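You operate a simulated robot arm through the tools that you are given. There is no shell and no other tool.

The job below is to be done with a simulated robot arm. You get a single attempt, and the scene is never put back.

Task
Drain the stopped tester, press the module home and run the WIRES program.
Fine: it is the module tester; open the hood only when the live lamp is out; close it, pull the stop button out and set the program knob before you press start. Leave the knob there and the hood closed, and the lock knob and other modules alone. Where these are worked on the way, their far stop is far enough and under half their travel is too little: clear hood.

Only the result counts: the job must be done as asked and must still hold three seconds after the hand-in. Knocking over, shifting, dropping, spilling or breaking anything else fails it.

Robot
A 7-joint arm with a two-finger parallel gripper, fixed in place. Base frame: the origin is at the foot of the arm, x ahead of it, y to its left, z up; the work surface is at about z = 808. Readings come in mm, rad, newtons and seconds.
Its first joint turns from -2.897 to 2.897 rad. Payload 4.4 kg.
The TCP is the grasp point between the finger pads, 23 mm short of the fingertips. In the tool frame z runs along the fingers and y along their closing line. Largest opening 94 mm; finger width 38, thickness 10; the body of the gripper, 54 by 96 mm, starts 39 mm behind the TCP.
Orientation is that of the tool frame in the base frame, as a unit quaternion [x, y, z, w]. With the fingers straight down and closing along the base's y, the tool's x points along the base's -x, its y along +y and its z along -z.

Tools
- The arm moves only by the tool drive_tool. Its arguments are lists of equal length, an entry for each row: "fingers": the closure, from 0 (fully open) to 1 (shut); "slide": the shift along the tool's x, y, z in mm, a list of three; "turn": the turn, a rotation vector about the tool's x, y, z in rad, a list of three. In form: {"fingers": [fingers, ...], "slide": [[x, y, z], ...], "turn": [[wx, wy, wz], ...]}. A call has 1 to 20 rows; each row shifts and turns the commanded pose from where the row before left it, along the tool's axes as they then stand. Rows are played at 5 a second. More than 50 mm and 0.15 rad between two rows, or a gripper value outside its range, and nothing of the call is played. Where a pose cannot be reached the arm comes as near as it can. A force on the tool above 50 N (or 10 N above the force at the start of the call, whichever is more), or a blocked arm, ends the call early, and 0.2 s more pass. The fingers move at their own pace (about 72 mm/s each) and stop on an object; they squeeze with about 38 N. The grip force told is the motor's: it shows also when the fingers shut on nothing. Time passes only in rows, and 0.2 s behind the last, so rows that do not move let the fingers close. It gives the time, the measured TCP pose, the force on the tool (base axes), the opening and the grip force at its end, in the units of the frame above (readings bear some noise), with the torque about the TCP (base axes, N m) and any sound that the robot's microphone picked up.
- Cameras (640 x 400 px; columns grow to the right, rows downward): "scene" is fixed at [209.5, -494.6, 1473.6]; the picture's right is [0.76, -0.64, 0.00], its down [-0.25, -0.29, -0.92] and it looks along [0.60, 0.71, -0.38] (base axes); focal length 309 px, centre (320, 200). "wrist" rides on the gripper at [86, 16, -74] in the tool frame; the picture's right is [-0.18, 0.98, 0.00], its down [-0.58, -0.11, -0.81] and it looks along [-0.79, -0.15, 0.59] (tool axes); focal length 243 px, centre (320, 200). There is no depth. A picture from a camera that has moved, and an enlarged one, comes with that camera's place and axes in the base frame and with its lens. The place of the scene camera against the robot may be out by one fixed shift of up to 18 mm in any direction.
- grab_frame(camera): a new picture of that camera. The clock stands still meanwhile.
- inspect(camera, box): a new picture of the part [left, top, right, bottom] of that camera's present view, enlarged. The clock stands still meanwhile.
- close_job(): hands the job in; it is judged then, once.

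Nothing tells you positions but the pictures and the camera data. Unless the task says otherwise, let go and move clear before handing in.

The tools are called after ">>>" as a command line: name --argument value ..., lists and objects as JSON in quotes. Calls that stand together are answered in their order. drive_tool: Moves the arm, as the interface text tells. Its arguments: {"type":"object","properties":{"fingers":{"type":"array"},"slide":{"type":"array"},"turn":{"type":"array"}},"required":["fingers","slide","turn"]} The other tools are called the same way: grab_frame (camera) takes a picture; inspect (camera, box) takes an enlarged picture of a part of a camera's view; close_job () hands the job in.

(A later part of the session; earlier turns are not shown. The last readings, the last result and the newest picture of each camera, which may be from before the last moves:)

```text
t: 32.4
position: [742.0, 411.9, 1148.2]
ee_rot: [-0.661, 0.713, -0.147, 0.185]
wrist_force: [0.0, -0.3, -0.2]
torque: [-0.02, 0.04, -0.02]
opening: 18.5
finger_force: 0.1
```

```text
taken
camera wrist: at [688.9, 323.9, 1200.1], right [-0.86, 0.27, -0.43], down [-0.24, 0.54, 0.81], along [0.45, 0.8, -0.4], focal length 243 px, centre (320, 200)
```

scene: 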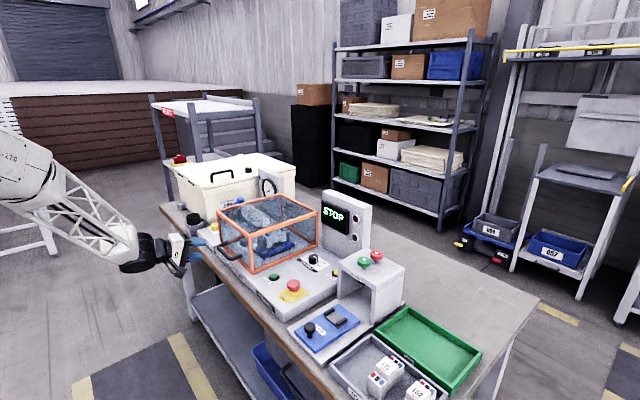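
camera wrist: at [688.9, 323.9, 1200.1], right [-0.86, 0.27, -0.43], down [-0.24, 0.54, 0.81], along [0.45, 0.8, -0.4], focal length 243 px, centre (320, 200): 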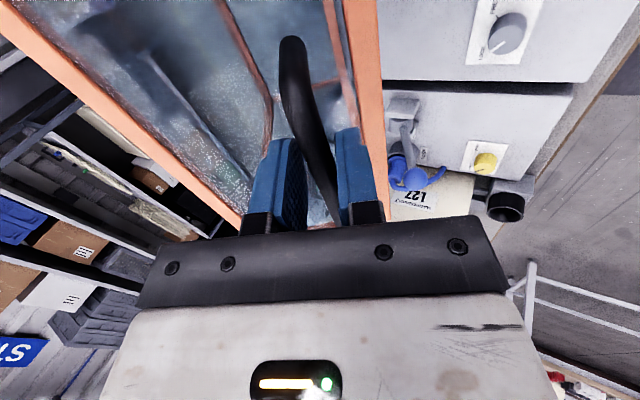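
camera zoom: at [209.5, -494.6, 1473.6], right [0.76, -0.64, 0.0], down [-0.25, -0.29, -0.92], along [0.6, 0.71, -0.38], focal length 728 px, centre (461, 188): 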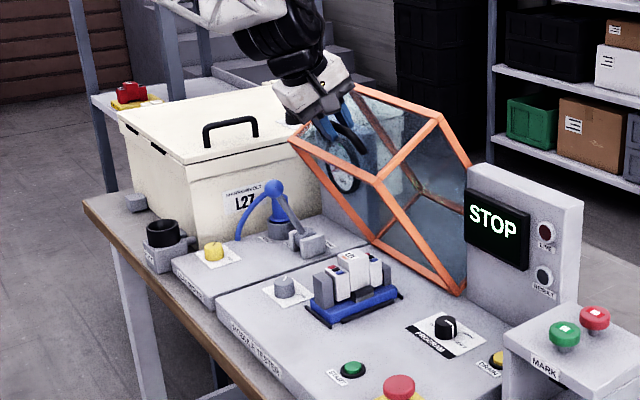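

The hood is about 60° open. Continuing towards its far stop.

>>> drive_tool --fingers '[0.8, 0.8, 0.8, 0.8, 0.8, 0.8]' --slide '[[-2, -24.9, 2.8], [-2, -24.7, 4.3], [-2, -24.4, 5.8], [-2, -24, 7.2], [-2, -23.6, 8.6], [0, 0, 0]]' --turn '[[-0.02, 0.0017, 0.0006], [-0.02, 0.0017, 0.0006], [-0.02, 0.0017, 0.0006], [-0.02, 0.0017, 0.0006], [-0.02, 0.0017, 0.0006], [0, 0, 0]]'

>>> inspect --camera "scene" --box '[150, 110, 370, 290]'

>>> grab_frame --camera "wrist"

```text
t: 33.8
position: [865.5, 412.1, 1173.2]
ee_rot: [-0.668, 0.72, -0.114, 0.147]
wrist_force: [1.0, 0.1, 0.3]
torque: [0.02, 0.0, 0.04]
opening: 19.5
finger_force: 1.1
```

```text
2.22 times, centred on (260, 200) of scene
camera zoom: at [209.5, -494.6, 1473.6], right [0.76, -0.64, 0.0], down [-0.25, -0.29, -0.92], along [0.6, 0.71, -0.38], focal length 688 px, centre (453, 200)
```

zoom: 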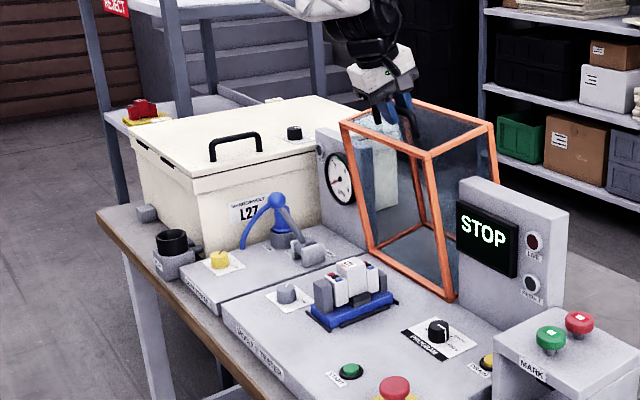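

```text
taken
camera wrist: at [817.1, 324.9, 1232.1], right [-0.9, 0.26, -0.34], down [-0.16, 0.54, 0.83], along [0.41, 0.8, -0.45], focal length 243 px, centre (320, 200)
```

wrist: 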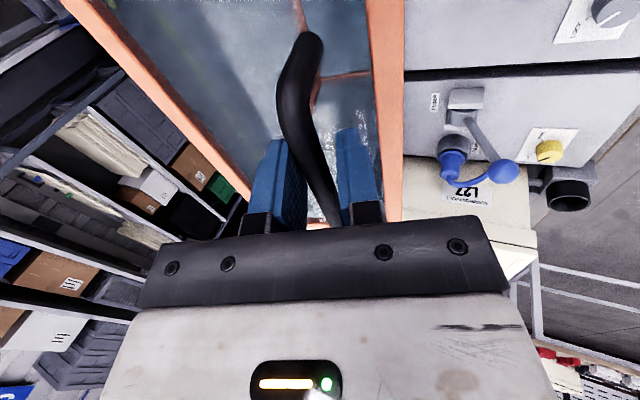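

About 84° open and past balance. I'll nudge on to find the far stop.

>>> drive_tool --fingers '[0.8, 0.8, 0.8, 0.8, 0.8]' --slide '[[0, -11.6, 4.8], [0, -11.4, 5.2], [0, -11.3, 5.6], [0, -11.1, 6], [0, 0, 0]]' --turn '[[0, 0, 0], [0, 0, 0], [0, 0, 0], [0, 0, 0], [0, 0, 0]]'

>>> inspect --camera "scene" --box '[150, 110, 370, 290]'

>>> grab_frame --camera "wrist"

```text
t: 35.0
position: [915.2, 409.6, 1170.2]
ee_rot: [-0.668, 0.72, -0.114, 0.148]
wrist_force: [-1.3, 0.1, 0.3]
torque: [0.02, -0.02, 0.02]
opening: 19.3
finger_force: 1.2
```

```text
2.22 times, centred on (260, 200) of scene
camera zoom: at [209.5, -494.6, 1473.6], right [0.76, -0.64, 0.0], down [-0.25, -0.29, -0.92], along [0.6, 0.71, -0.38], focal length 688 px, centre (453, 200)
```

zoom: 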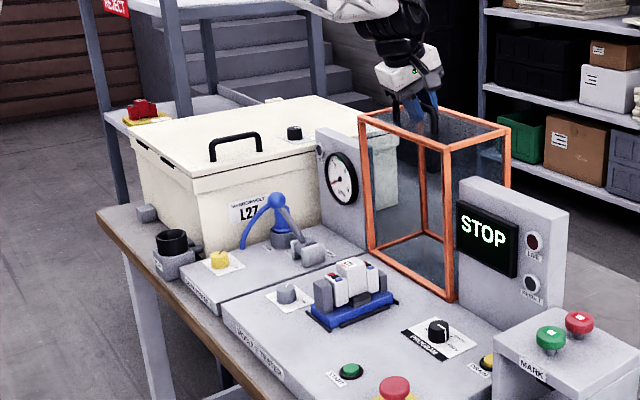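

```text
taken
camera wrist: at [867.1, 321.1, 1228.3], right [-0.9, 0.27, -0.34], down [-0.16, 0.54, 0.83], along [0.41, 0.8, -0.45], focal length 243 px, centre (320, 200)
```

wrist: 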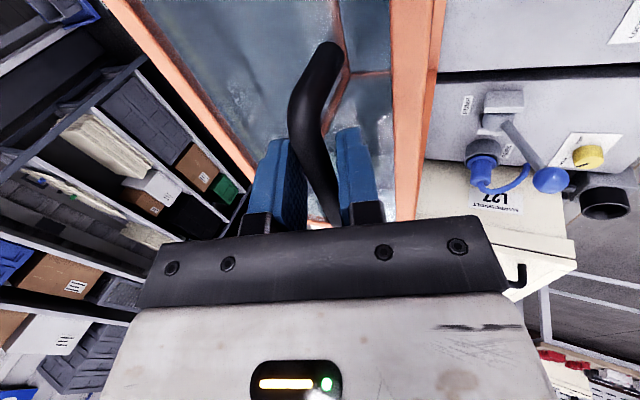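

About 93° open and still moving freely. A few more small steps, watching for a stop.

>>> drive_tool --fingers '[0.8, 0.8, 0.8, 0.8]' --slide '[[0, -10.8, 6.5], [0, -10.6, 6.8], [0, -10.4, 7.1], [0, 0, 0]]' --turn '[[0, 0, 0], [0, 0, 0], [0, 0, 0], [0, 0, 0]]'

>>> inspect --camera "scene" --box '[150, 110, 370, 290]'

```text
t: 35.5
position: [926.0, 408.5, 1167.7]
ee_rot: [-0.668, 0.721, -0.113, 0.145]
wrist_force: [-43.7, -5.4, -7.6]
torque: [-0.61, 0.02, 0.75]
opening: 37.7
finger_force: 21.3
stopped in row 2: the force on the tool passed its limit at 59 N (the readings are from after the stop); the commanded pose is now the measured one
```

```text
2.22 times, centred on (260, 200) of scene
camera zoom: at [209.5, -494.6, 1473.6], right [0.76, -0.64, 0.0], down [-0.25, -0.29, -0.92], along [0.6, 0.71, -0.38], focal length 688 px, centre (453, 200)
```

zoom: 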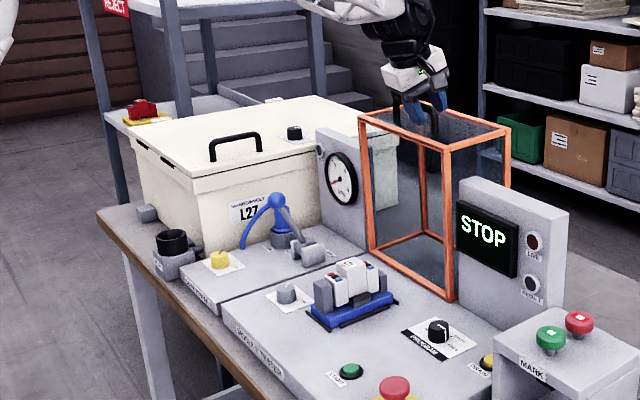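

The far stop is reached at about 93°. I'll ease off, open the fingers, and back out up and towards the robot.

>>> drive_tool --fingers '[0.7, 0.574, 0.574, 0.574, 0.574, 0.574, 0.574, 0.574, 0.574, 0.574]' --slide '[[0, 5, 0], [0, 3, 0], [0, 0, 0], [0, 0, -25], [0, 0, -30], [0, 10, -25], [0, 40, -15], [0, 40, -15], [0, 40, -15], [0, 0, 0]]' --turn '[[0, 0, 0], [0, 0, 0], [0, 0, 0], [0, 0, 0], [0, 0, 0], [0, 0, 0], [0, 0, 0], [0, 0, 0], [0, 0, 0], [0, 0, 0]]'

>>> inspect --camera "scene" --box '[150, 100, 370, 290]'

>>> inspect --camera "scene" --box '[240, 220, 300, 270]'

>>> grab_frame --camera "wrist"

```text
t: 37.7
position: [753.2, 416.0, 1234.8]
ee_rot: [-0.668, 0.721, -0.113, 0.147]
wrist_force: [0.3, 0.3, 0.1]
torque: [0.01, -0.02, -0.01]
opening: 40.1
finger_force: 0.0
```

```text
2.11 times, centred on (260, 195) of scene
camera zoom: at [209.5, -494.6, 1473.6], right [0.76, -0.64, 0.0], down [-0.25, -0.29, -0.92], along [0.6, 0.71, -0.38], focal length 651 px, centre (446, 210)
```

zoom: 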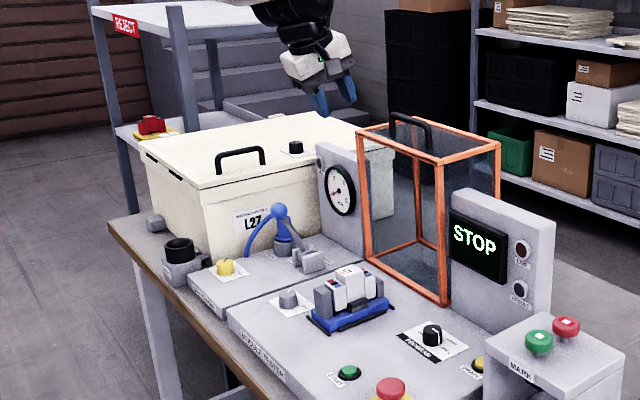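

```text
8.00 times, centred on (270, 245) of scene
camera zoom: at [209.5, -494.6, 1473.6], right [0.76, -0.64, 0.0], down [-0.25, -0.29, -0.92], along [0.6, 0.71, -0.38], focal length 2475 px, centre (720, -160)
```

zoom: 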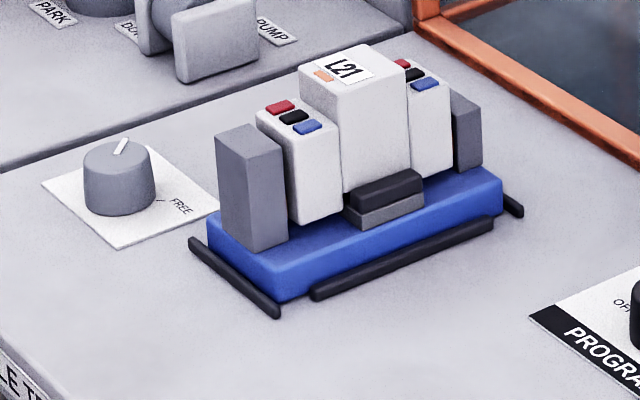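

```text
taken
camera wrist: at [705.7, 328.6, 1293.0], right [-0.9, 0.26, -0.34], down [-0.15, 0.54, 0.83], along [0.4, 0.8, -0.45], focal length 243 px, centre (320, 200)
```

wrist: 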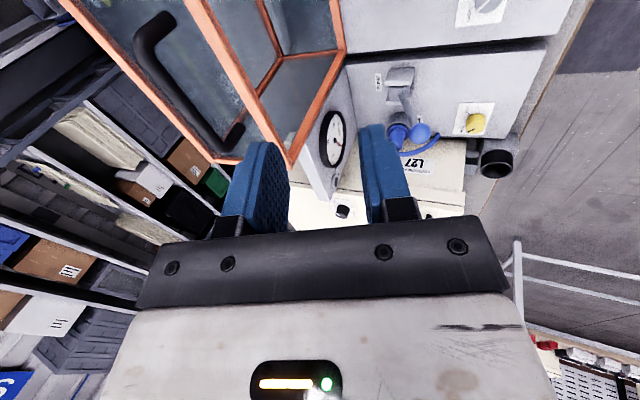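

The hood stays open at its far stop. Module L21 sits in a blue carrier between two grey posts, with a grey lock knob to its left that I'll leave alone. I'll straighten the hand and move in for a close look at how the module sits.

>>> drive_tool --fingers '[0.8, 1, 1, 1, 1, 1, 1, 1, 1, 1]' --slide '[[0, 0, 0], [0, 0, 0], [0, 0, 0], [16.7, 6, 42.7], [16.7, 6, 42.7], [16.7, 6, 42.7], [16.7, 6, 42.7], [16.7, 6, 42.7], [16.7, 6, 42.7], [0, 0, 0]]' --turn '[[-0.1233, 0.016, -0.025], [-0.1233, 0.016, -0.025], [-0.1233, 0.016, -0.025], [0, 0, 0], [0, 0, 0], [0, 0, 0], [0, 0, 0], [0, 0, 0], [0, 0, 0], [0, 0, 0]]'

>>> grab_frame --camera "wrist"

>>> inspect --camera "wrist" --box '[200, 0, 440, 200]'

```text
t: 39.9
position: [720.6, 313.7, 978.0]
ee_rot: [0.708, -0.706, -0.001, 0.0]
wrist_force: [0.0, -0.4, -0.1]
torque: [-0.01, -0.01, -0.05]
opening: 0.0
finger_force: 38.2
```

```text
taken
camera wrist: at [704.6, 227.7, 1053.5], right [-0.98, 0.18, 0.0], down [0.11, 0.58, 0.81], along [0.15, 0.79, -0.59], focal length 243 px, centre (320, 200)
```

wrist: 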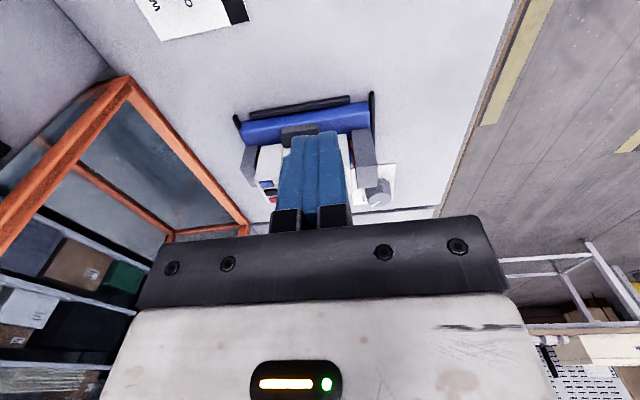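

```text
2.00 times, centred on (320, 100) of wrist
camera zoom: at [704.6, 227.7, 1053.5], right [-0.98, 0.18, 0.0], down [0.11, 0.58, 0.81], along [0.15, 0.79, -0.59], focal length 485 px, centre (320, 400)
```

zoom: 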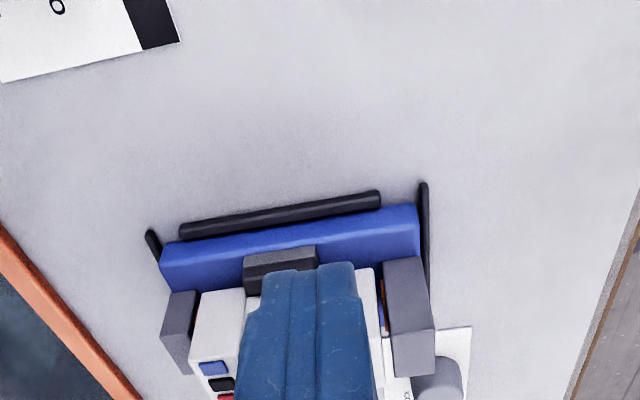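

The fingers hide the module from here. I'll shift towards the robot to see it past them.

>>> drive_tool --fingers '[1, 1, 1]' --slide '[[0, 45, 0], [0, 45, 0], [0, 0, 0]]' --turn '[[0, 0, 0], [0, 0, 0], [0, 0, 0]]'

>>> inspect --camera "wrist" --box '[140, 60, 300, 240]'

>>> inspect --camera "wrist" --box '[100, 0, 420, 240]'

```text
t: 40.7
position: [628.5, 314.5, 980.1]
ee_rot: [0.707, -0.707, 0.001, 0.0]
wrist_force: [-0.2, -0.5, -0.6]
torque: [-0.03, 0.03, -0.01]
opening: 0.2
finger_force: 37.8
```

```text
2.22 times, centred on (220, 150) of wrist
camera zoom: at [612.2, 228.5, 1054.5], right [-0.98, 0.18, 0.0], down [0.11, 0.58, 0.81], along [0.15, 0.79, -0.59], focal length 539 px, centre (542, 311)
```

zoom: 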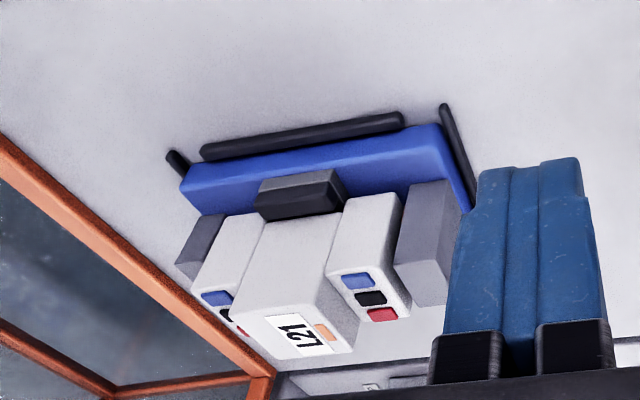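

```text
1.67 times, centred on (260, 120) of wrist
camera zoom: at [612.2, 228.5, 1054.5], right [-0.98, 0.18, 0.0], down [0.11, 0.58, 0.81], along [0.15, 0.79, -0.59], focal length 404 px, centre (420, 333)
```

zoom: 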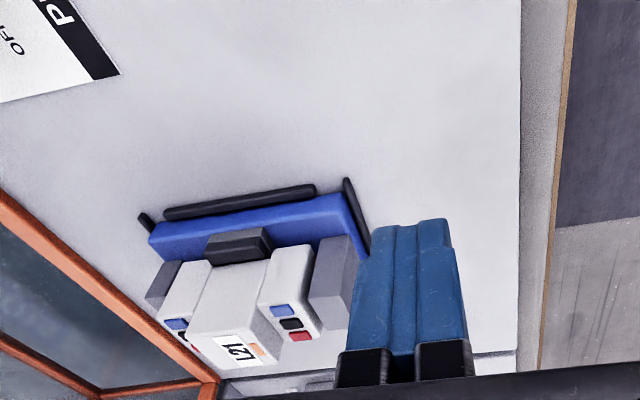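

The carrier spans x≈686-808 with its near edge at y≈360, and the module's tall middle block tops out around (747, 391, 925). I'll place the closed fingertips above it and verify before pressing down.

>>> drive_tool --fingers '[1, 1, 1, 1, 1]' --slide '[[-19.1, -29.6, -1.2], [-19.1, -29.6, -1.2], [-19.1, -29.6, -1.2], [-19.1, -29.6, -1.2], [0, 0, 0]]' --turn '[[0, 0, 0], [0, 0, 0], [0, 0, 0], [0, 0, 0], [0, 0, 0]]'

>>> inspect --camera "wrist" --box '[200, 0, 440, 240]'

>>> inspect --camera "scene" --box '[230, 190, 330, 270]'

```text
t: 41.9
position: [746.6, 391.7, 985.4]
ee_rot: [0.707, -0.707, -0.001, 0.0]
wrist_force: [-1.4, -0.1, -0.1]
torque: [0.01, -0.01, 0.01]
opening: 0.1
finger_force: 38.0
```

```text
1.67 times, centred on (320, 120) of wrist
camera zoom: at [731.2, 305.0, 1059.5], right [-0.98, 0.18, 0.0], down [0.11, 0.58, 0.81], along [0.15, 0.79, -0.59], focal length 404 px, centre (320, 333)
```

zoom: 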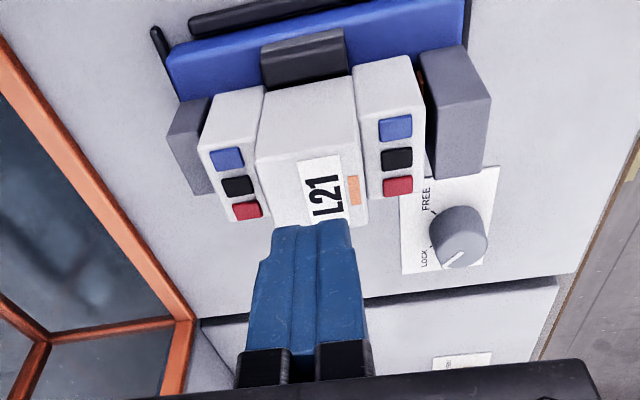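

```text
5.00 times, centred on (280, 230) of scene
camera zoom: at [209.5, -494.6, 1473.6], right [0.76, -0.64, 0.0], down [-0.25, -0.29, -0.92], along [0.6, 0.71, -0.38], focal length 1547 px, centre (520, 50)
```

zoom: 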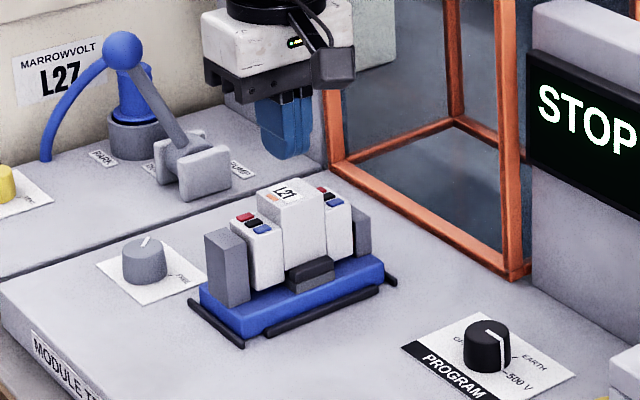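

The module's top centre refines to about (753, 398, 920). I'll align, lower to just above it, then press in small steps.

>>> drive_tool --fingers '[1, 1, 1, 1]' --slide '[[-6, -6, 0], [0, 0, 20], [0, 0, 15], [0, 0, 0]]' --turn '[[0, 0, 0], [0, 0, 0], [0, 0, 0], [0, 0, 0]]'

>>> inspect --camera "wrist" --box '[200, 0, 440, 240]'

>>> inspect --camera "scene" --box '[250, 200, 310, 250]'

```text
t: 42.9
position: [754.1, 398.0, 948.3]
ee_rot: [0.707, -0.707, 0.0, 0.0]
wrist_force: [-0.3, 0.0, -0.1]
torque: [0.03, -0.04, 0.01]
opening: 0.0
finger_force: 38.3
```

```text
1.67 times, centred on (320, 120) of wrist
camera zoom: at [737.5, 310.9, 1023.3], right [-0.98, 0.18, 0.0], down [0.11, 0.58, 0.81], along [0.15, 0.79, -0.59], focal length 404 px, centre (320, 333)
```

zoom: 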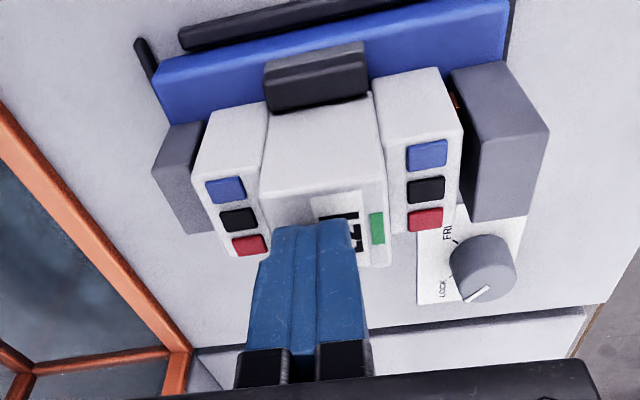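

```text
8.00 times, centred on (280, 225) of scene
camera zoom: at [209.5, -494.6, 1473.6], right [0.76, -0.64, 0.0], down [-0.25, -0.29, -0.92], along [0.6, 0.71, -0.38], focal length 2475 px, centre (640, 0)
```

zoom: 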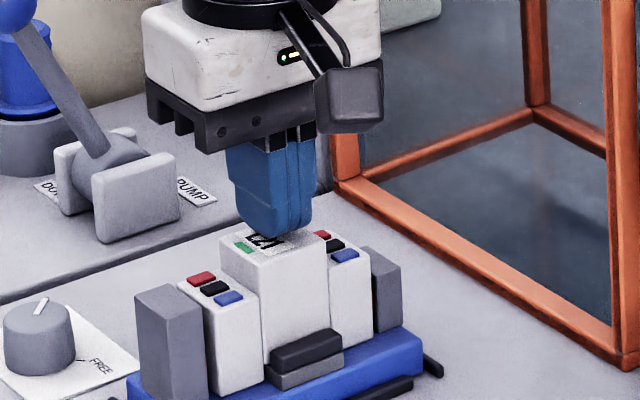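

The module's indicator patch has changed from orange to green as the fingers arrived, so it may already be moving home. I'll press gently further to check it's fully seated.

>>> drive_tool --fingers '[1, 1, 1, 1, 1]' --slide '[[0, 0, 2], [0, 0, 2], [0, 0, 2], [0, 0, 2], [0, 0, 0]]' --turn '[[0, 0, 0], [0, 0, 0], [0, 0, 0], [0, 0, 0], [0, 0, 0]]'

>>> inspect --camera "wrist" --box '[200, 0, 440, 240]'

>>> inspect --camera "scene" --box '[250, 200, 310, 250]'

```text
t: 43.9
position: [755.1, 398.3, 945.9]
ee_rot: [-0.707, 0.707, -0.002, 0.003]
wrist_force: [-0.1, -0.5, 6.3]
torque: [-0.12, 0.02, 0.03]
opening: 0.0
finger_force: 37.7
stopped in row 5: the force on the tool passed its limit at 54 N (the readings are from after the stop); the commanded pose is now the measured one
```

```text
1.67 times, centred on (320, 120) of wrist
camera zoom: at [738.4, 311.0, 1020.3], right [-0.98, 0.18, -0.01], down [0.1, 0.58, 0.81], along [0.15, 0.79, -0.59], focal length 404 px, centre (320, 333)
```

zoom: 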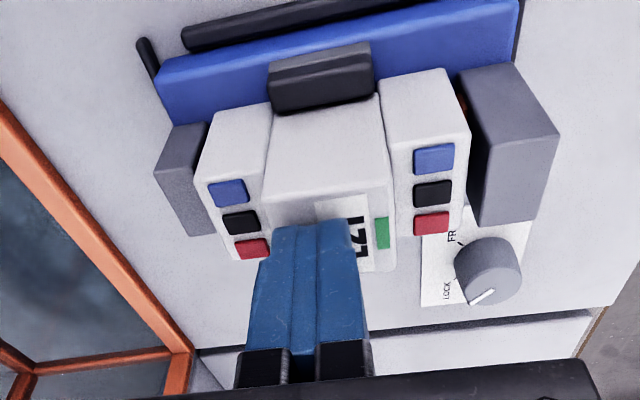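

```text
8.00 times, centred on (280, 225) of scene
camera zoom: at [209.5, -494.6, 1473.6], right [0.76, -0.64, 0.0], down [-0.25, -0.29, -0.92], along [0.6, 0.71, -0.38], focal length 2475 px, centre (640, 0)
```

zoom: 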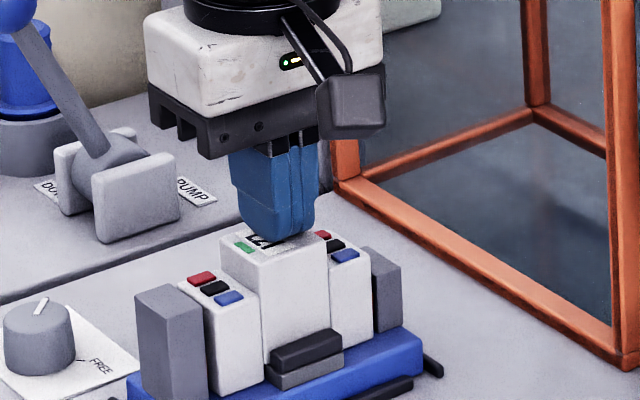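

The module met solid resistance at 54 N and the patch is green. I'll lift off and check that it stays seated.

>>> drive_tool --fingers '[1, 1, 1, 1]' --slide '[[0, 0, -10], [0, 0, -40], [0, 0, -40], [0, 0, 0]]' --turn '[[0, 0, 0], [0, 0, 0], [0, 0, 0], [0, 0, 0]]'

>>> inspect --camera "scene" --box '[240, 220, 300, 270]'

>>> inspect --camera "wrist" --box '[200, 0, 440, 240]'

>>> inspect --camera "scene" --box '[300, 170, 400, 260]'

```text
t: 44.9
position: [753.7, 397.7, 1035.7]
ee_rot: [0.707, -0.707, 0.001, -0.002]
wrist_force: [0.3, 0.1, 0.2]
torque: [-0.01, -0.05, 0.03]
opening: 0.0
finger_force: 38.1
```

```text
8.00 times, centred on (270, 245) of scene
camera zoom: at [209.5, -494.6, 1473.6], right [0.76, -0.64, 0.0], down [-0.25, -0.29, -0.92], along [0.6, 0.71, -0.38], focal length 2475 px, centre (720, -160)
```

zoom: 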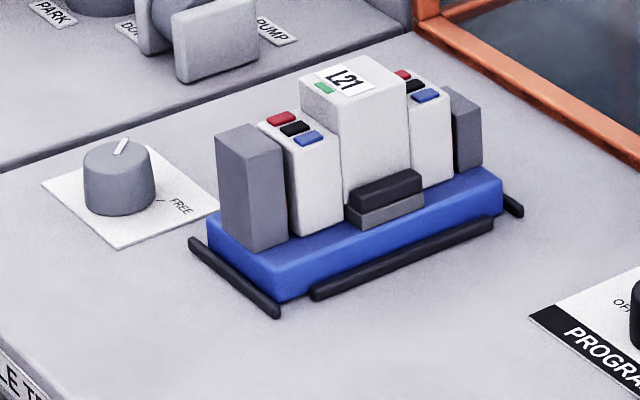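

```text
1.67 times, centred on (320, 120) of wrist
camera zoom: at [736.9, 310.5, 1110.4], right [-0.98, 0.18, -0.01], down [0.1, 0.58, 0.81], along [0.15, 0.79, -0.59], focal length 404 px, centre (320, 333)
```

zoom: 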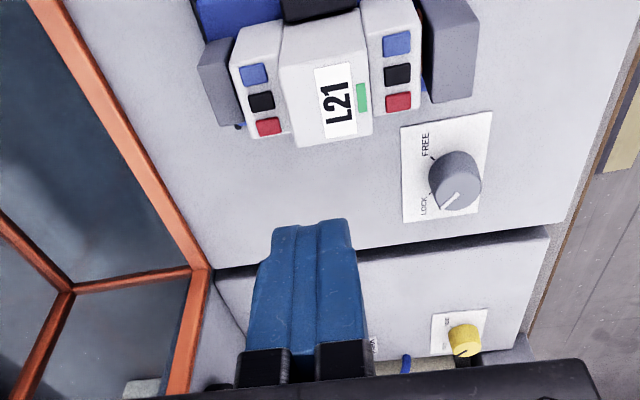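

```text
4.44 times, centred on (350, 215) of scene
camera zoom: at [209.5, -494.6, 1473.6], right [0.76, -0.64, 0.0], down [-0.25, -0.29, -0.92], along [0.6, 0.71, -0.38], focal length 1375 px, centre (187, 133)
```

zoom: 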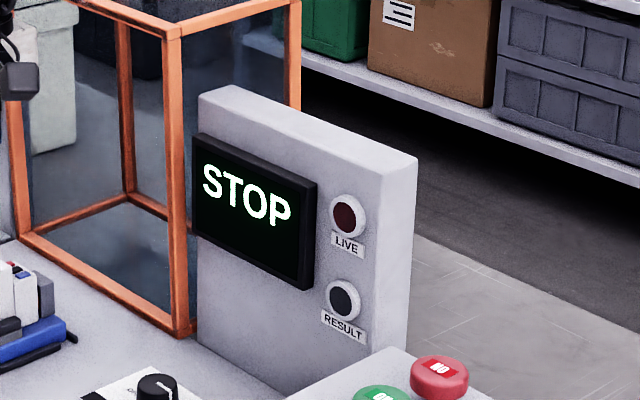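

The module sits lower now and its patch stays green, so it's home; STOP is shown and LIVE is dark. Next I'll go back up to re-cage the hood handle and close the hood under control.

>>> drive_tool --fingers '[1, 1, 1, 1, 1, 0.8, 0.574, 0.574, 0.574]' --slide '[[-3.6, 0, -39.8], [-3.6, 0, -39.8], [-3.6, 0, -39.8], [-3.6, 0, -39.8], [-3.6, 0, -39.8], [0, 0, 0], [0, 0, 0], [0, 0, 0], [0, 0, 0]]' --turn '[[0, 0, 0], [0, 0, 0], [0, 0, 0], [0, 0, 0], [0, 0, 0], [0.1233, -0.016, 0.025], [0.1233, -0.016, 0.025], [0.1233, -0.016, 0.025], [0, 0, 0]]'

>>> drive_tool --fingers '[0.574, 0.574, 0.574, 0.574, 0.574]' --slide '[[0, -40, 15], [0, -40, 15], [0, -40, 15], [0, -10, 20], [0, 0, 0]]' --turn '[[0, 0, 0], [0, 0, 0], [0, 0, 0], [0, 0, 0], [0, 0, 0]]'

>>> grab_frame --camera "wrist"

>>> inspect --camera "scene" --box '[230, 110, 360, 200]'

```text
t: 46.9
position: [753.1, 416.6, 1234.7]
ee_rot: [-0.667, 0.721, -0.114, 0.152]
wrist_force: [-0.6, 0.3, -0.2]
torque: [-0.03, 0.01, 0.03]
opening: 39.8
finger_force: 0.1
```

```text
t: 48.1
position: [897.7, 407.6, 1221.4]
ee_rot: [-0.668, 0.72, -0.114, 0.15]
wrist_force: [0.1, -0.2, -0.2]
torque: [0.0, 0.0, 0.02]
opening: 39.8
finger_force: 0.0
```

```text
taken
camera wrist: at [850.0, 319.7, 1278.5], right [-0.9, 0.27, -0.35], down [-0.16, 0.54, 0.83], along [0.41, 0.8, -0.45], focal length 243 px, centre (320, 200)
```

wrist: 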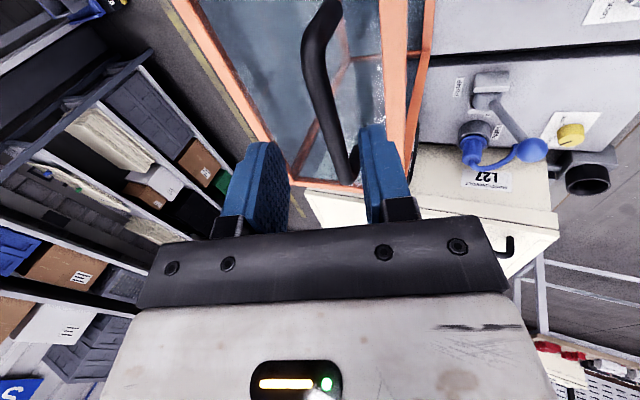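

```text
4.44 times, centred on (295, 155) of scene
camera zoom: at [209.5, -494.6, 1473.6], right [0.76, -0.64, 0.0], down [-0.25, -0.29, -0.92], along [0.6, 0.71, -0.38], focal length 1375 px, centre (431, 400)
```

zoom: 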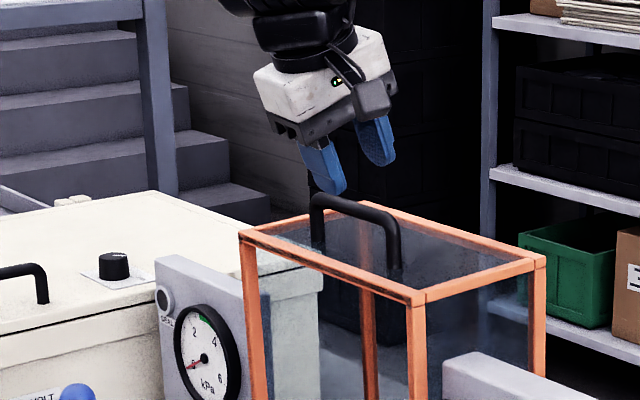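

The jaws line up with the bar about 65 mm ahead along the approach. Sliding in and caging it.

>>> drive_tool --fingers '[0.574, 0.574, 0.7, 0.8, 0.8]' --slide '[[0, 0, 27], [0, 0, 27], [0, 0, 0], [0, 0, 0], [0, 0, 0]]' --turn '[[0, 0, 0], [0, 0, 0], [0, 0, 0], [0, 0, 0], [0, 0, 0]]'

>>> grab_frame --camera "wrist"

>>> inspect --camera "scene" --box '[230, 110, 360, 200]'

```text
t: 49.3
position: [917.1, 407.8, 1171.2]
ee_rot: [-0.668, 0.72, -0.114, 0.149]
wrist_force: [-12.5, 2.5, -2.3]
torque: [-0.04, 0.03, 0.19]
opening: 23.8
finger_force: 6.2
```

```text
taken
camera wrist: at [869.6, 320.9, 1228.6], right [-0.9, 0.26, -0.35], down [-0.16, 0.54, 0.83], along [0.41, 0.8, -0.45], focal length 243 px, centre (320, 200)
```

wrist: 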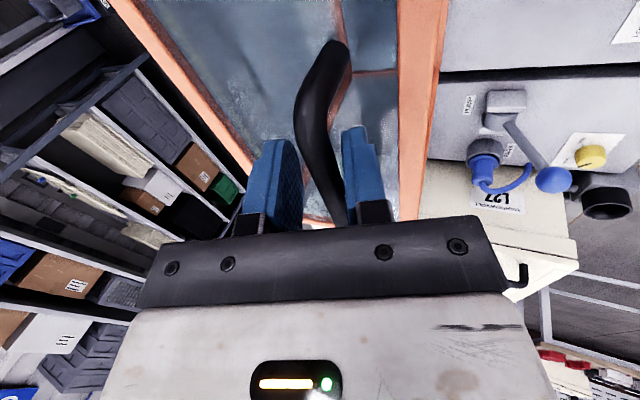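

```text
4.44 times, centred on (295, 155) of scene
camera zoom: at [209.5, -494.6, 1473.6], right [0.76, -0.64, 0.0], down [-0.25, -0.29, -0.92], along [0.6, 0.71, -0.38], focal length 1375 px, centre (431, 400)
```

zoom: 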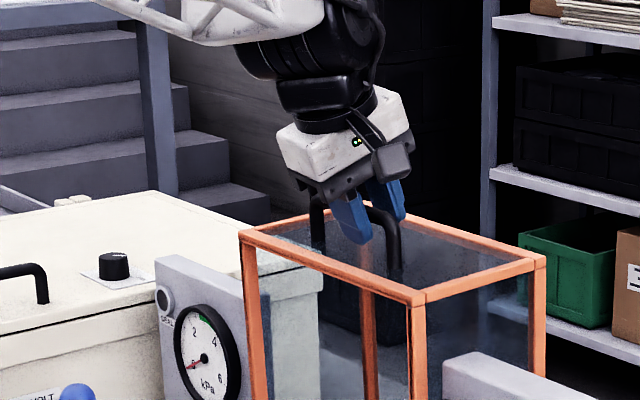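

The handle is caged. I'll draw the hood back along the reverse of its opening arc, in stages.

>>> drive_tool --fingers '[0.8, 0.8, 0.8, 0.8, 0.8, 0.8, 0.8, 0.8, 0.8, 0.8]' --slide '[[0, 11.1, -6], [0, 11.3, -5.6], [0, 11.4, -5.2], [0, 11.6, -4.8], [2, 23.6, -8.6], [2, 24, -7.2], [2, 24.4, -5.8], [2, 24.7, -4.3], [2, 24.9, -2.8], [0, 0, 0]]' --turn '[[0, 0, 0], [0, 0, 0], [0, 0, 0], [0, 0, 0], [0.02, -0.0017, -0.0006], [0.02, -0.0017, -0.0006], [0.02, -0.0017, -0.0006], [0.02, -0.0017, -0.0006], [0.02, -0.0017, -0.0006], [0, 0, 0]]'

>>> grab_frame --camera "wrist"

>>> inspect --camera "scene" --box '[150, 110, 370, 290]'

```text
t: 51.5
position: [744.8, 410.8, 1152.0]
ee_rot: [-0.66, 0.713, -0.148, 0.186]
wrist_force: [0.2, -0.5, 0.2]
torque: [0.01, -0.03, -0.02]
opening: 18.4
finger_force: 0.0
```

```text
taken
camera wrist: at [691.0, 322.4, 1204.7], right [-0.86, 0.27, -0.43], down [-0.24, 0.54, 0.81], along [0.45, 0.8, -0.4], focal length 243 px, centre (320, 200)
```

wrist: 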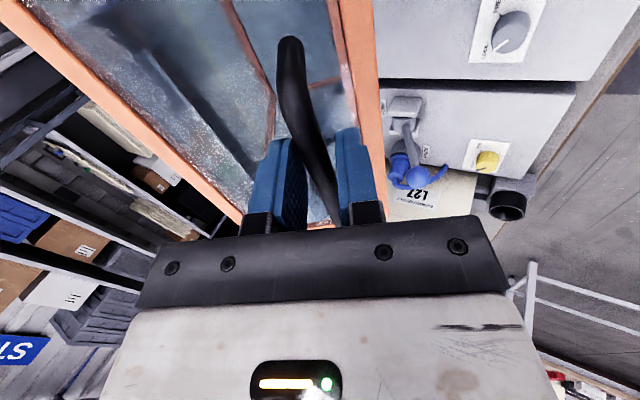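

```text
2.22 times, centred on (260, 200) of scene
camera zoom: at [209.5, -494.6, 1473.6], right [0.76, -0.64, 0.0], down [-0.25, -0.29, -0.92], along [0.6, 0.71, -0.38], focal length 688 px, centre (453, 200)
```

zoom: 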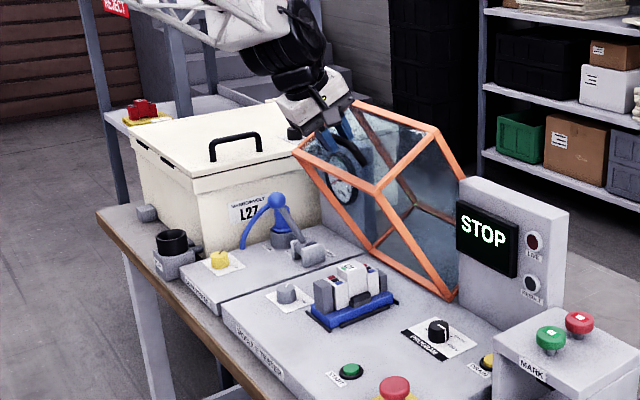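

The hood is at about 62° and tracking. Continuing down.

>>> drive_tool --fingers '[0.8, 0.8, 0.8, 0.8, 0.8, 0.8, 0.8, 0.8, 0.8]' --slide '[[2, 25.1, -0.6], [2, 25.1, 0.9], [2, 25, 2.4], [2, 24.9, 3.9], [2, 24.66, 5.2], [0, 21.9, 5.7], [0, 21.9, 5.7], [0, 21.9, 5.7], [0, 0, 0]]' --turn '[[0.02, -0.0017, -0.0006], [0.02, -0.0017, -0.0006], [0.02, -0.0017, -0.0006], [0.02, -0.0017, -0.0006], [0.02, -0.0017, -0.0006], [0.07, -0.006, -0.002], [0.07, -0.006, -0.002], [0.07, -0.006, -0.002], [0, 0, 0]]'

>>> grab_frame --camera "wrist"

>>> inspect --camera "scene" --box '[150, 130, 350, 290]'

```text
t: 53.5
position: [599.6, 418.9, 1025.5]
ee_rot: [-0.629, 0.675, -0.248, 0.294]
wrist_force: [-1.0, 0.6, 0.2]
torque: [-0.06, 0.02, 0.03]
opening: 19.4
finger_force: 1.0
```

```text
taken
camera wrist: at [532.1, 330.8, 1059.2], right [-0.68, 0.27, -0.68], down [-0.47, 0.54, 0.69], along [0.55, 0.8, -0.24], focal length 243 px, centre (320, 200)
```

wrist: 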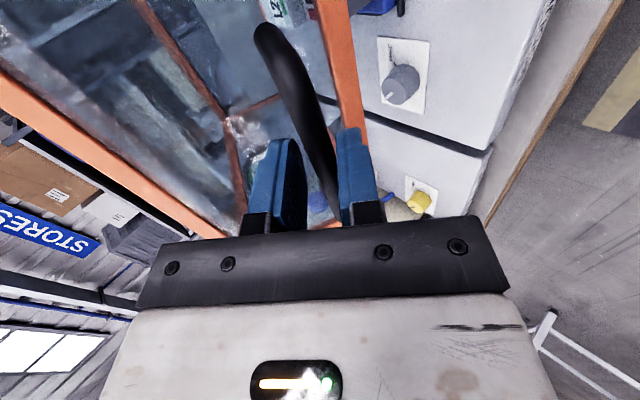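

```text
2.50 times, centred on (250, 210) of scene
camera zoom: at [209.5, -494.6, 1473.6], right [0.76, -0.64, 0.0], down [-0.25, -0.29, -0.92], along [0.6, 0.71, -0.38], focal length 774 px, centre (495, 175)
```

zoom: 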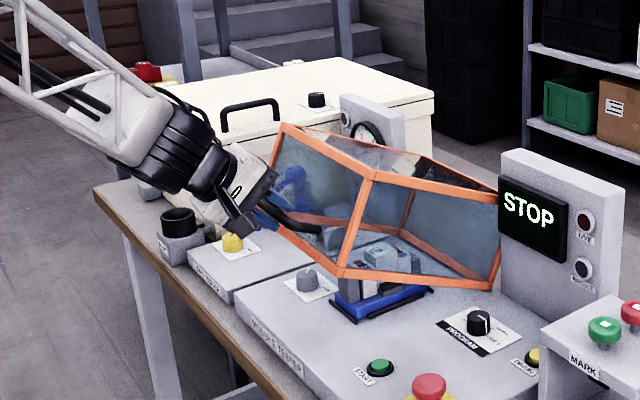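

About 27° left. Continuing gently to near closed.

>>> drive_tool --fingers '[0.8, 0.8, 0.8, 0.8, 0.8, 0.8, 0.8]' --slide '[[1, 21.9, 5.7], [1, 21.9, 5.7], [1, 21.9, 5.7], [1, 21.9, 5.7], [1, 21.9, 5.7], [1, 15.6, 4], [0, 0, 0]]' --turn '[[0.07, -0.006, -0.002], [0.07, -0.006, -0.002], [0.07, -0.006, -0.002], [0.07, -0.006, -0.002], [0.07, -0.006, -0.002], [0.05, -0.004, -0.001], [0, 0, 0]]'

>>> grab_frame --camera "wrist"

>>> inspect --camera "scene" --box '[160, 180, 330, 290]'

```text
t: 55.1
position: [557.2, 425.0, 906.6]
ee_rot: [-0.565, 0.604, -0.369, 0.423]
wrist_force: [-0.2, 0.4, -1.9]
torque: [-0.01, 0.0, 0.01]
opening: 19.7
finger_force: 1.0
```

```text
taken
camera wrist: at [481.1, 337.9, 911.1], right [-0.36, 0.27, -0.89], down [-0.71, 0.54, 0.46], along [0.61, 0.8, -0.01], focal length 243 px, centre (320, 200)
```

wrist: 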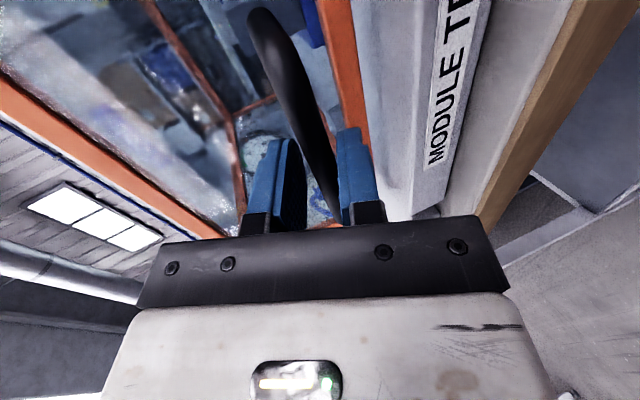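

```text
3.64 times, centred on (245, 235) of scene
camera zoom: at [209.5, -494.6, 1473.6], right [0.76, -0.64, 0.0], down [-0.25, -0.29, -0.92], along [0.6, 0.71, -0.38], focal length 1125 px, centre (593, 73)
```

zoom: 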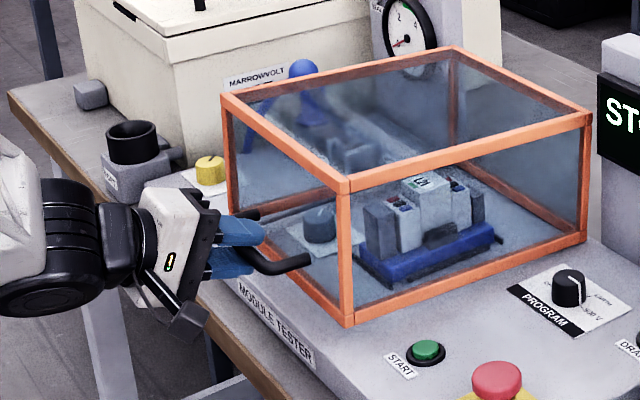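

Nearly shut. Lowering the last couple of centimetres gently until it rests closed.

>>> drive_tool --fingers '[0.8, 0.8, 0.8, 0.8, 0.8, 0.8]' --slide '[[0, 7, 1.6], [0, 7, 1.6], [0, 5, 1.2], [0, 3, 0.7], [0, 3, 0.7], [0, 0, 0]]' --turn '[[0.022, 0, 0], [0.022, 0, 0], [0.016, 0, 0], [0.01, 0, 0], [0.01, 0, 0], [0, 0, 0]]'

>>> inspect --camera "scene" --box '[160, 180, 330, 290]'

>>> grab_frame --camera "wrist"

```text
t: 56.5
position: [551.1, 426.4, 882.3]
ee_rot: [-0.548, 0.59, -0.391, 0.446]
wrist_force: [4.4, -1.6, 6.2]
torque: [-0.11, -0.06, 0.1]
opening: 22.6
finger_force: 4.1
```

```text
3.64 times, centred on (245, 235) of scene
camera zoom: at [209.5, -494.6, 1473.6], right [0.76, -0.64, 0.0], down [-0.25, -0.29, -0.92], along [0.6, 0.71, -0.38], focal length 1125 px, centre (593, 73)
```

zoom: 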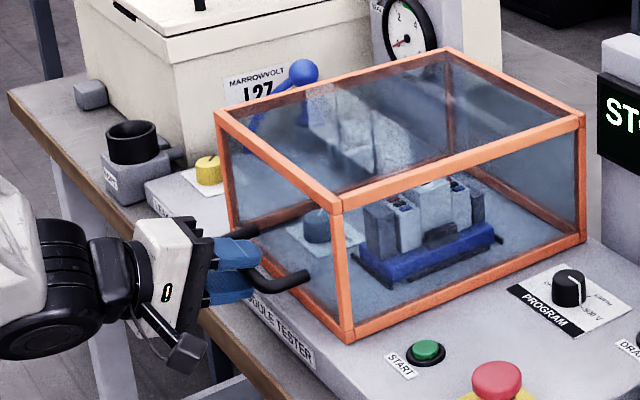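

```text
taken
camera wrist: at [475.9, 340.0, 880.3], right [-0.29, 0.27, -0.92], down [-0.74, 0.55, 0.4], along [0.61, 0.79, 0.04], focal length 243 px, centre (320, 200)
```

wrist: 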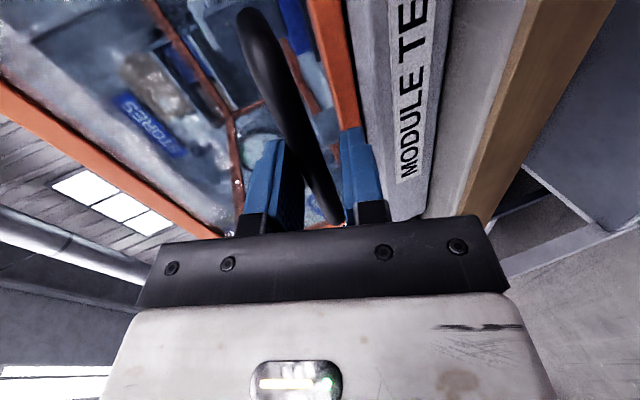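

The hood is down and closed. I'll open the fingers, back straight out, rise, and swing to a straight-down pose over the control side.

>>> drive_tool --fingers '[0.7, 0.7, 0.7, 0.7, 0.7, 0.7, 0.7, 0.7, 0.7, 0.7, 0.7, 0.7, 0.7, 0.7, 0.7, 0.7, 0.7, 0.7, 0.7, 0.7]' --slide '[[0, 0, 0], [0, 0, 0], [0, 0, -40], [0, 0, -40], [-4.4, -42.8, -13.4], [-4.4, -42.8, -13.4], [-4.4, -42.8, -13.4], [-4.4, -42.8, -13.4], [-4.4, -42.8, -13.4], [-4.4, -42.8, -13.4], [30, 0, 0], [30, 0, 0], [30, 0, 0], [30, 0, 0], [30, 0, 0], [30, 0, 0], [30, 0, 0], [30, 0, 0], [30, 0, 0], [0, 0, 0]]' --turn '[[0, 0, 0], [0, 0, 0], [0, 0, 0], [0, 0, 0], [0, 0, 0], [0, 0, 0], [0, 0, 0], [0, 0, 0], [0, 0, 0], [0, 0, 0], [-0.141, 0, 0], [-0.141, 0, 0], [-0.141, 0, 0], [-0.141, 0, 0], [-0.141, 0, 0], [-0.141, 0, 0], [-0.141, 0, 0], [-0.141, 0, 0], [-0.141, 0, 0], [0, 0, 0]]'

>>> grab_frame --camera "scene"

>>> inspect --camera "scene" --box '[200, 180, 400, 320]'

```text
t: 60.7
position: [475.7, 155.7, 1149.5]
ee_rot: [-0.706, 0.707, 0.036, 0.033]
wrist_force: [0.1, 0.2, 0.0]
torque: [0.02, -0.01, 0.0]
opening: 28.4
finger_force: 0.1
```

```text
taken
```

scene: 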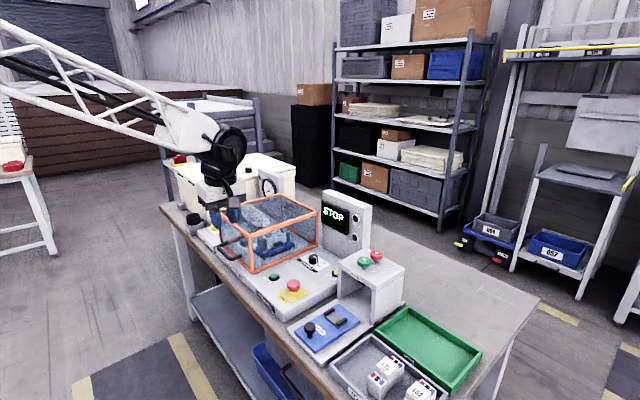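

```text
2.86 times, centred on (300, 250) of scene
camera zoom: at [209.5, -494.6, 1473.6], right [0.76, -0.64, 0.0], down [-0.25, -0.29, -0.92], along [0.6, 0.71, -0.38], focal length 884 px, centre (377, 57)
```

zoom: 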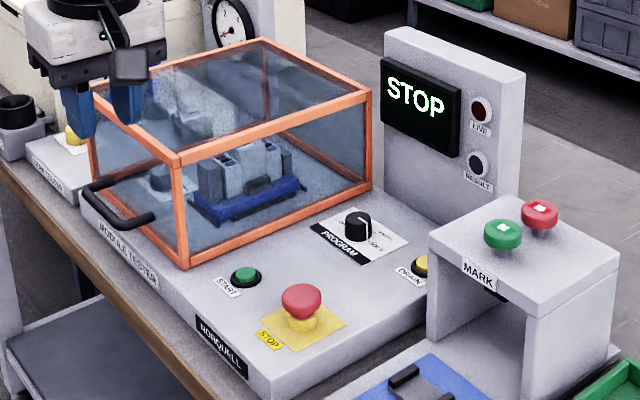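

The hood is closed and the display still shows STOP. Next is the red mushroom STOP button at about (654,140), cap about 42 mm wide. I'll level the hand and hover over it with the jaws open.

>>> drive_tool --fingers '[0.7, 0.5, 0.25, 0.25, 0.25, 0.25, 0.25, 0.25]' --slide '[[0, 0, 0], [2.7, -29.7, 31.7], [2.7, -29.7, 31.7], [2.7, -29.7, 31.7], [2.7, -29.7, 31.7], [2.7, -29.7, 31.7], [2.7, -29.7, 31.7], [0, 0, 0]]' --turn '[[0, 0.0977, 0], [0, 0, 0], [0, 0, 0], [0, 0, 0], [0, 0, 0], [0, 0, 0], [0, 0, 0], [0, 0, 0]]'

>>> grab_frame --camera "wrist"

>>> inspect --camera "scene" --box '[230, 210, 370, 320]'

```text
t: 62.5
position: [651.0, 138.5, 959.4]
ee_rot: [-0.706, 0.708, -0.001, -0.001]
wrist_force: [0.5, 0.2, -0.1]
torque: [0.0, 0.01, 0.0]
opening: 70.7
finger_force: 0.1
```

```text
taken
camera wrist: at [635.7, 51.3, 1033.4], right [-0.98, 0.19, 0.0], down [0.11, 0.58, 0.81], along [0.15, 0.79, -0.59], focal length 243 px, centre (320, 200)
```

wrist: 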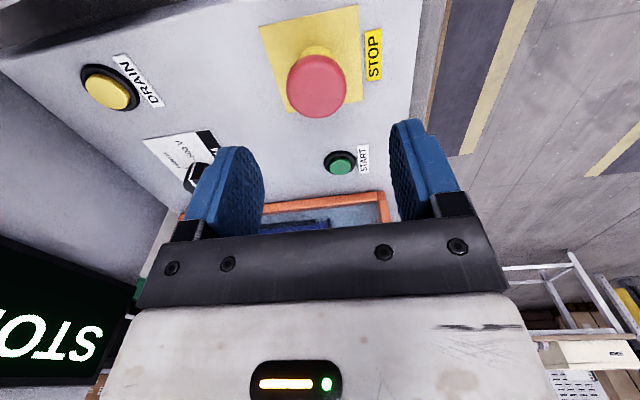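

```text
3.64 times, centred on (300, 265) of scene
camera zoom: at [209.5, -494.6, 1473.6], right [0.76, -0.64, 0.0], down [-0.25, -0.29, -0.92], along [0.6, 0.71, -0.38], focal length 1125 px, centre (393, -36)
```

zoom: 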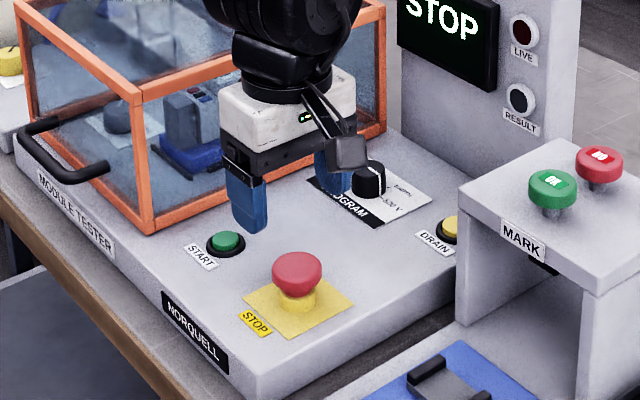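

The cap centre triangulates to (655, 140.5) with its top at z≈874. I'll lower the open jaws around it.

>>> drive_tool --fingers '[0.25, 0.25, 0.25, 0.25]' --slide '[[-2, -3.8, 30], [0, 0, 30], [0, 0, 22], [0, 0, 0]]' --turn '[[0, 0, 0], [0, 0, 0], [0, 0, 0], [0, 0, 0]]'

>>> grab_frame --camera "wrist"

>>> inspect --camera "scene" --box '[250, 230, 340, 310]'

```text
t: 63.5
position: [654.4, 139.5, 874.9]
ee_rot: [-0.706, 0.708, 0.0, -0.001]
wrist_force: [-0.2, -1.5, -0.6]
torque: [-0.02, 0.02, 0.02]
opening: 70.4
finger_force: 0.0
```

```text
taken
camera wrist: at [638.6, 52.3, 950.4], right [-0.98, 0.19, 0.0], down [0.11, 0.58, 0.81], along [0.15, 0.79, -0.59], focal length 243 px, centre (320, 200)
```

wrist: 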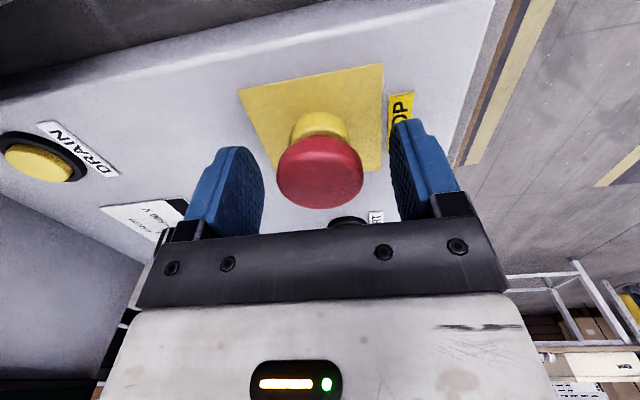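

```text
5.00 times, centred on (295, 270) of scene
camera zoom: at [209.5, -494.6, 1473.6], right [0.76, -0.64, 0.0], down [-0.25, -0.29, -0.92], along [0.6, 0.71, -0.38], focal length 1547 px, centre (445, -150)
```

zoom: 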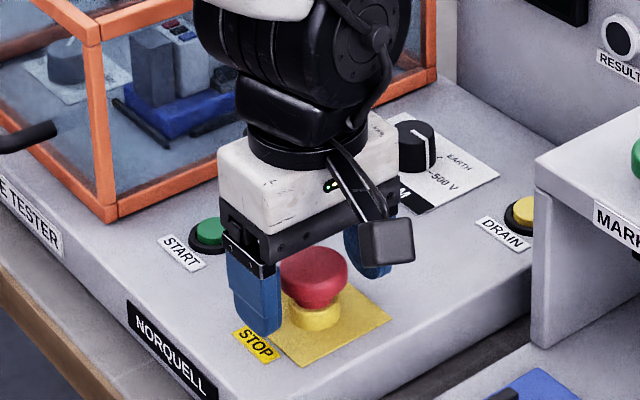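

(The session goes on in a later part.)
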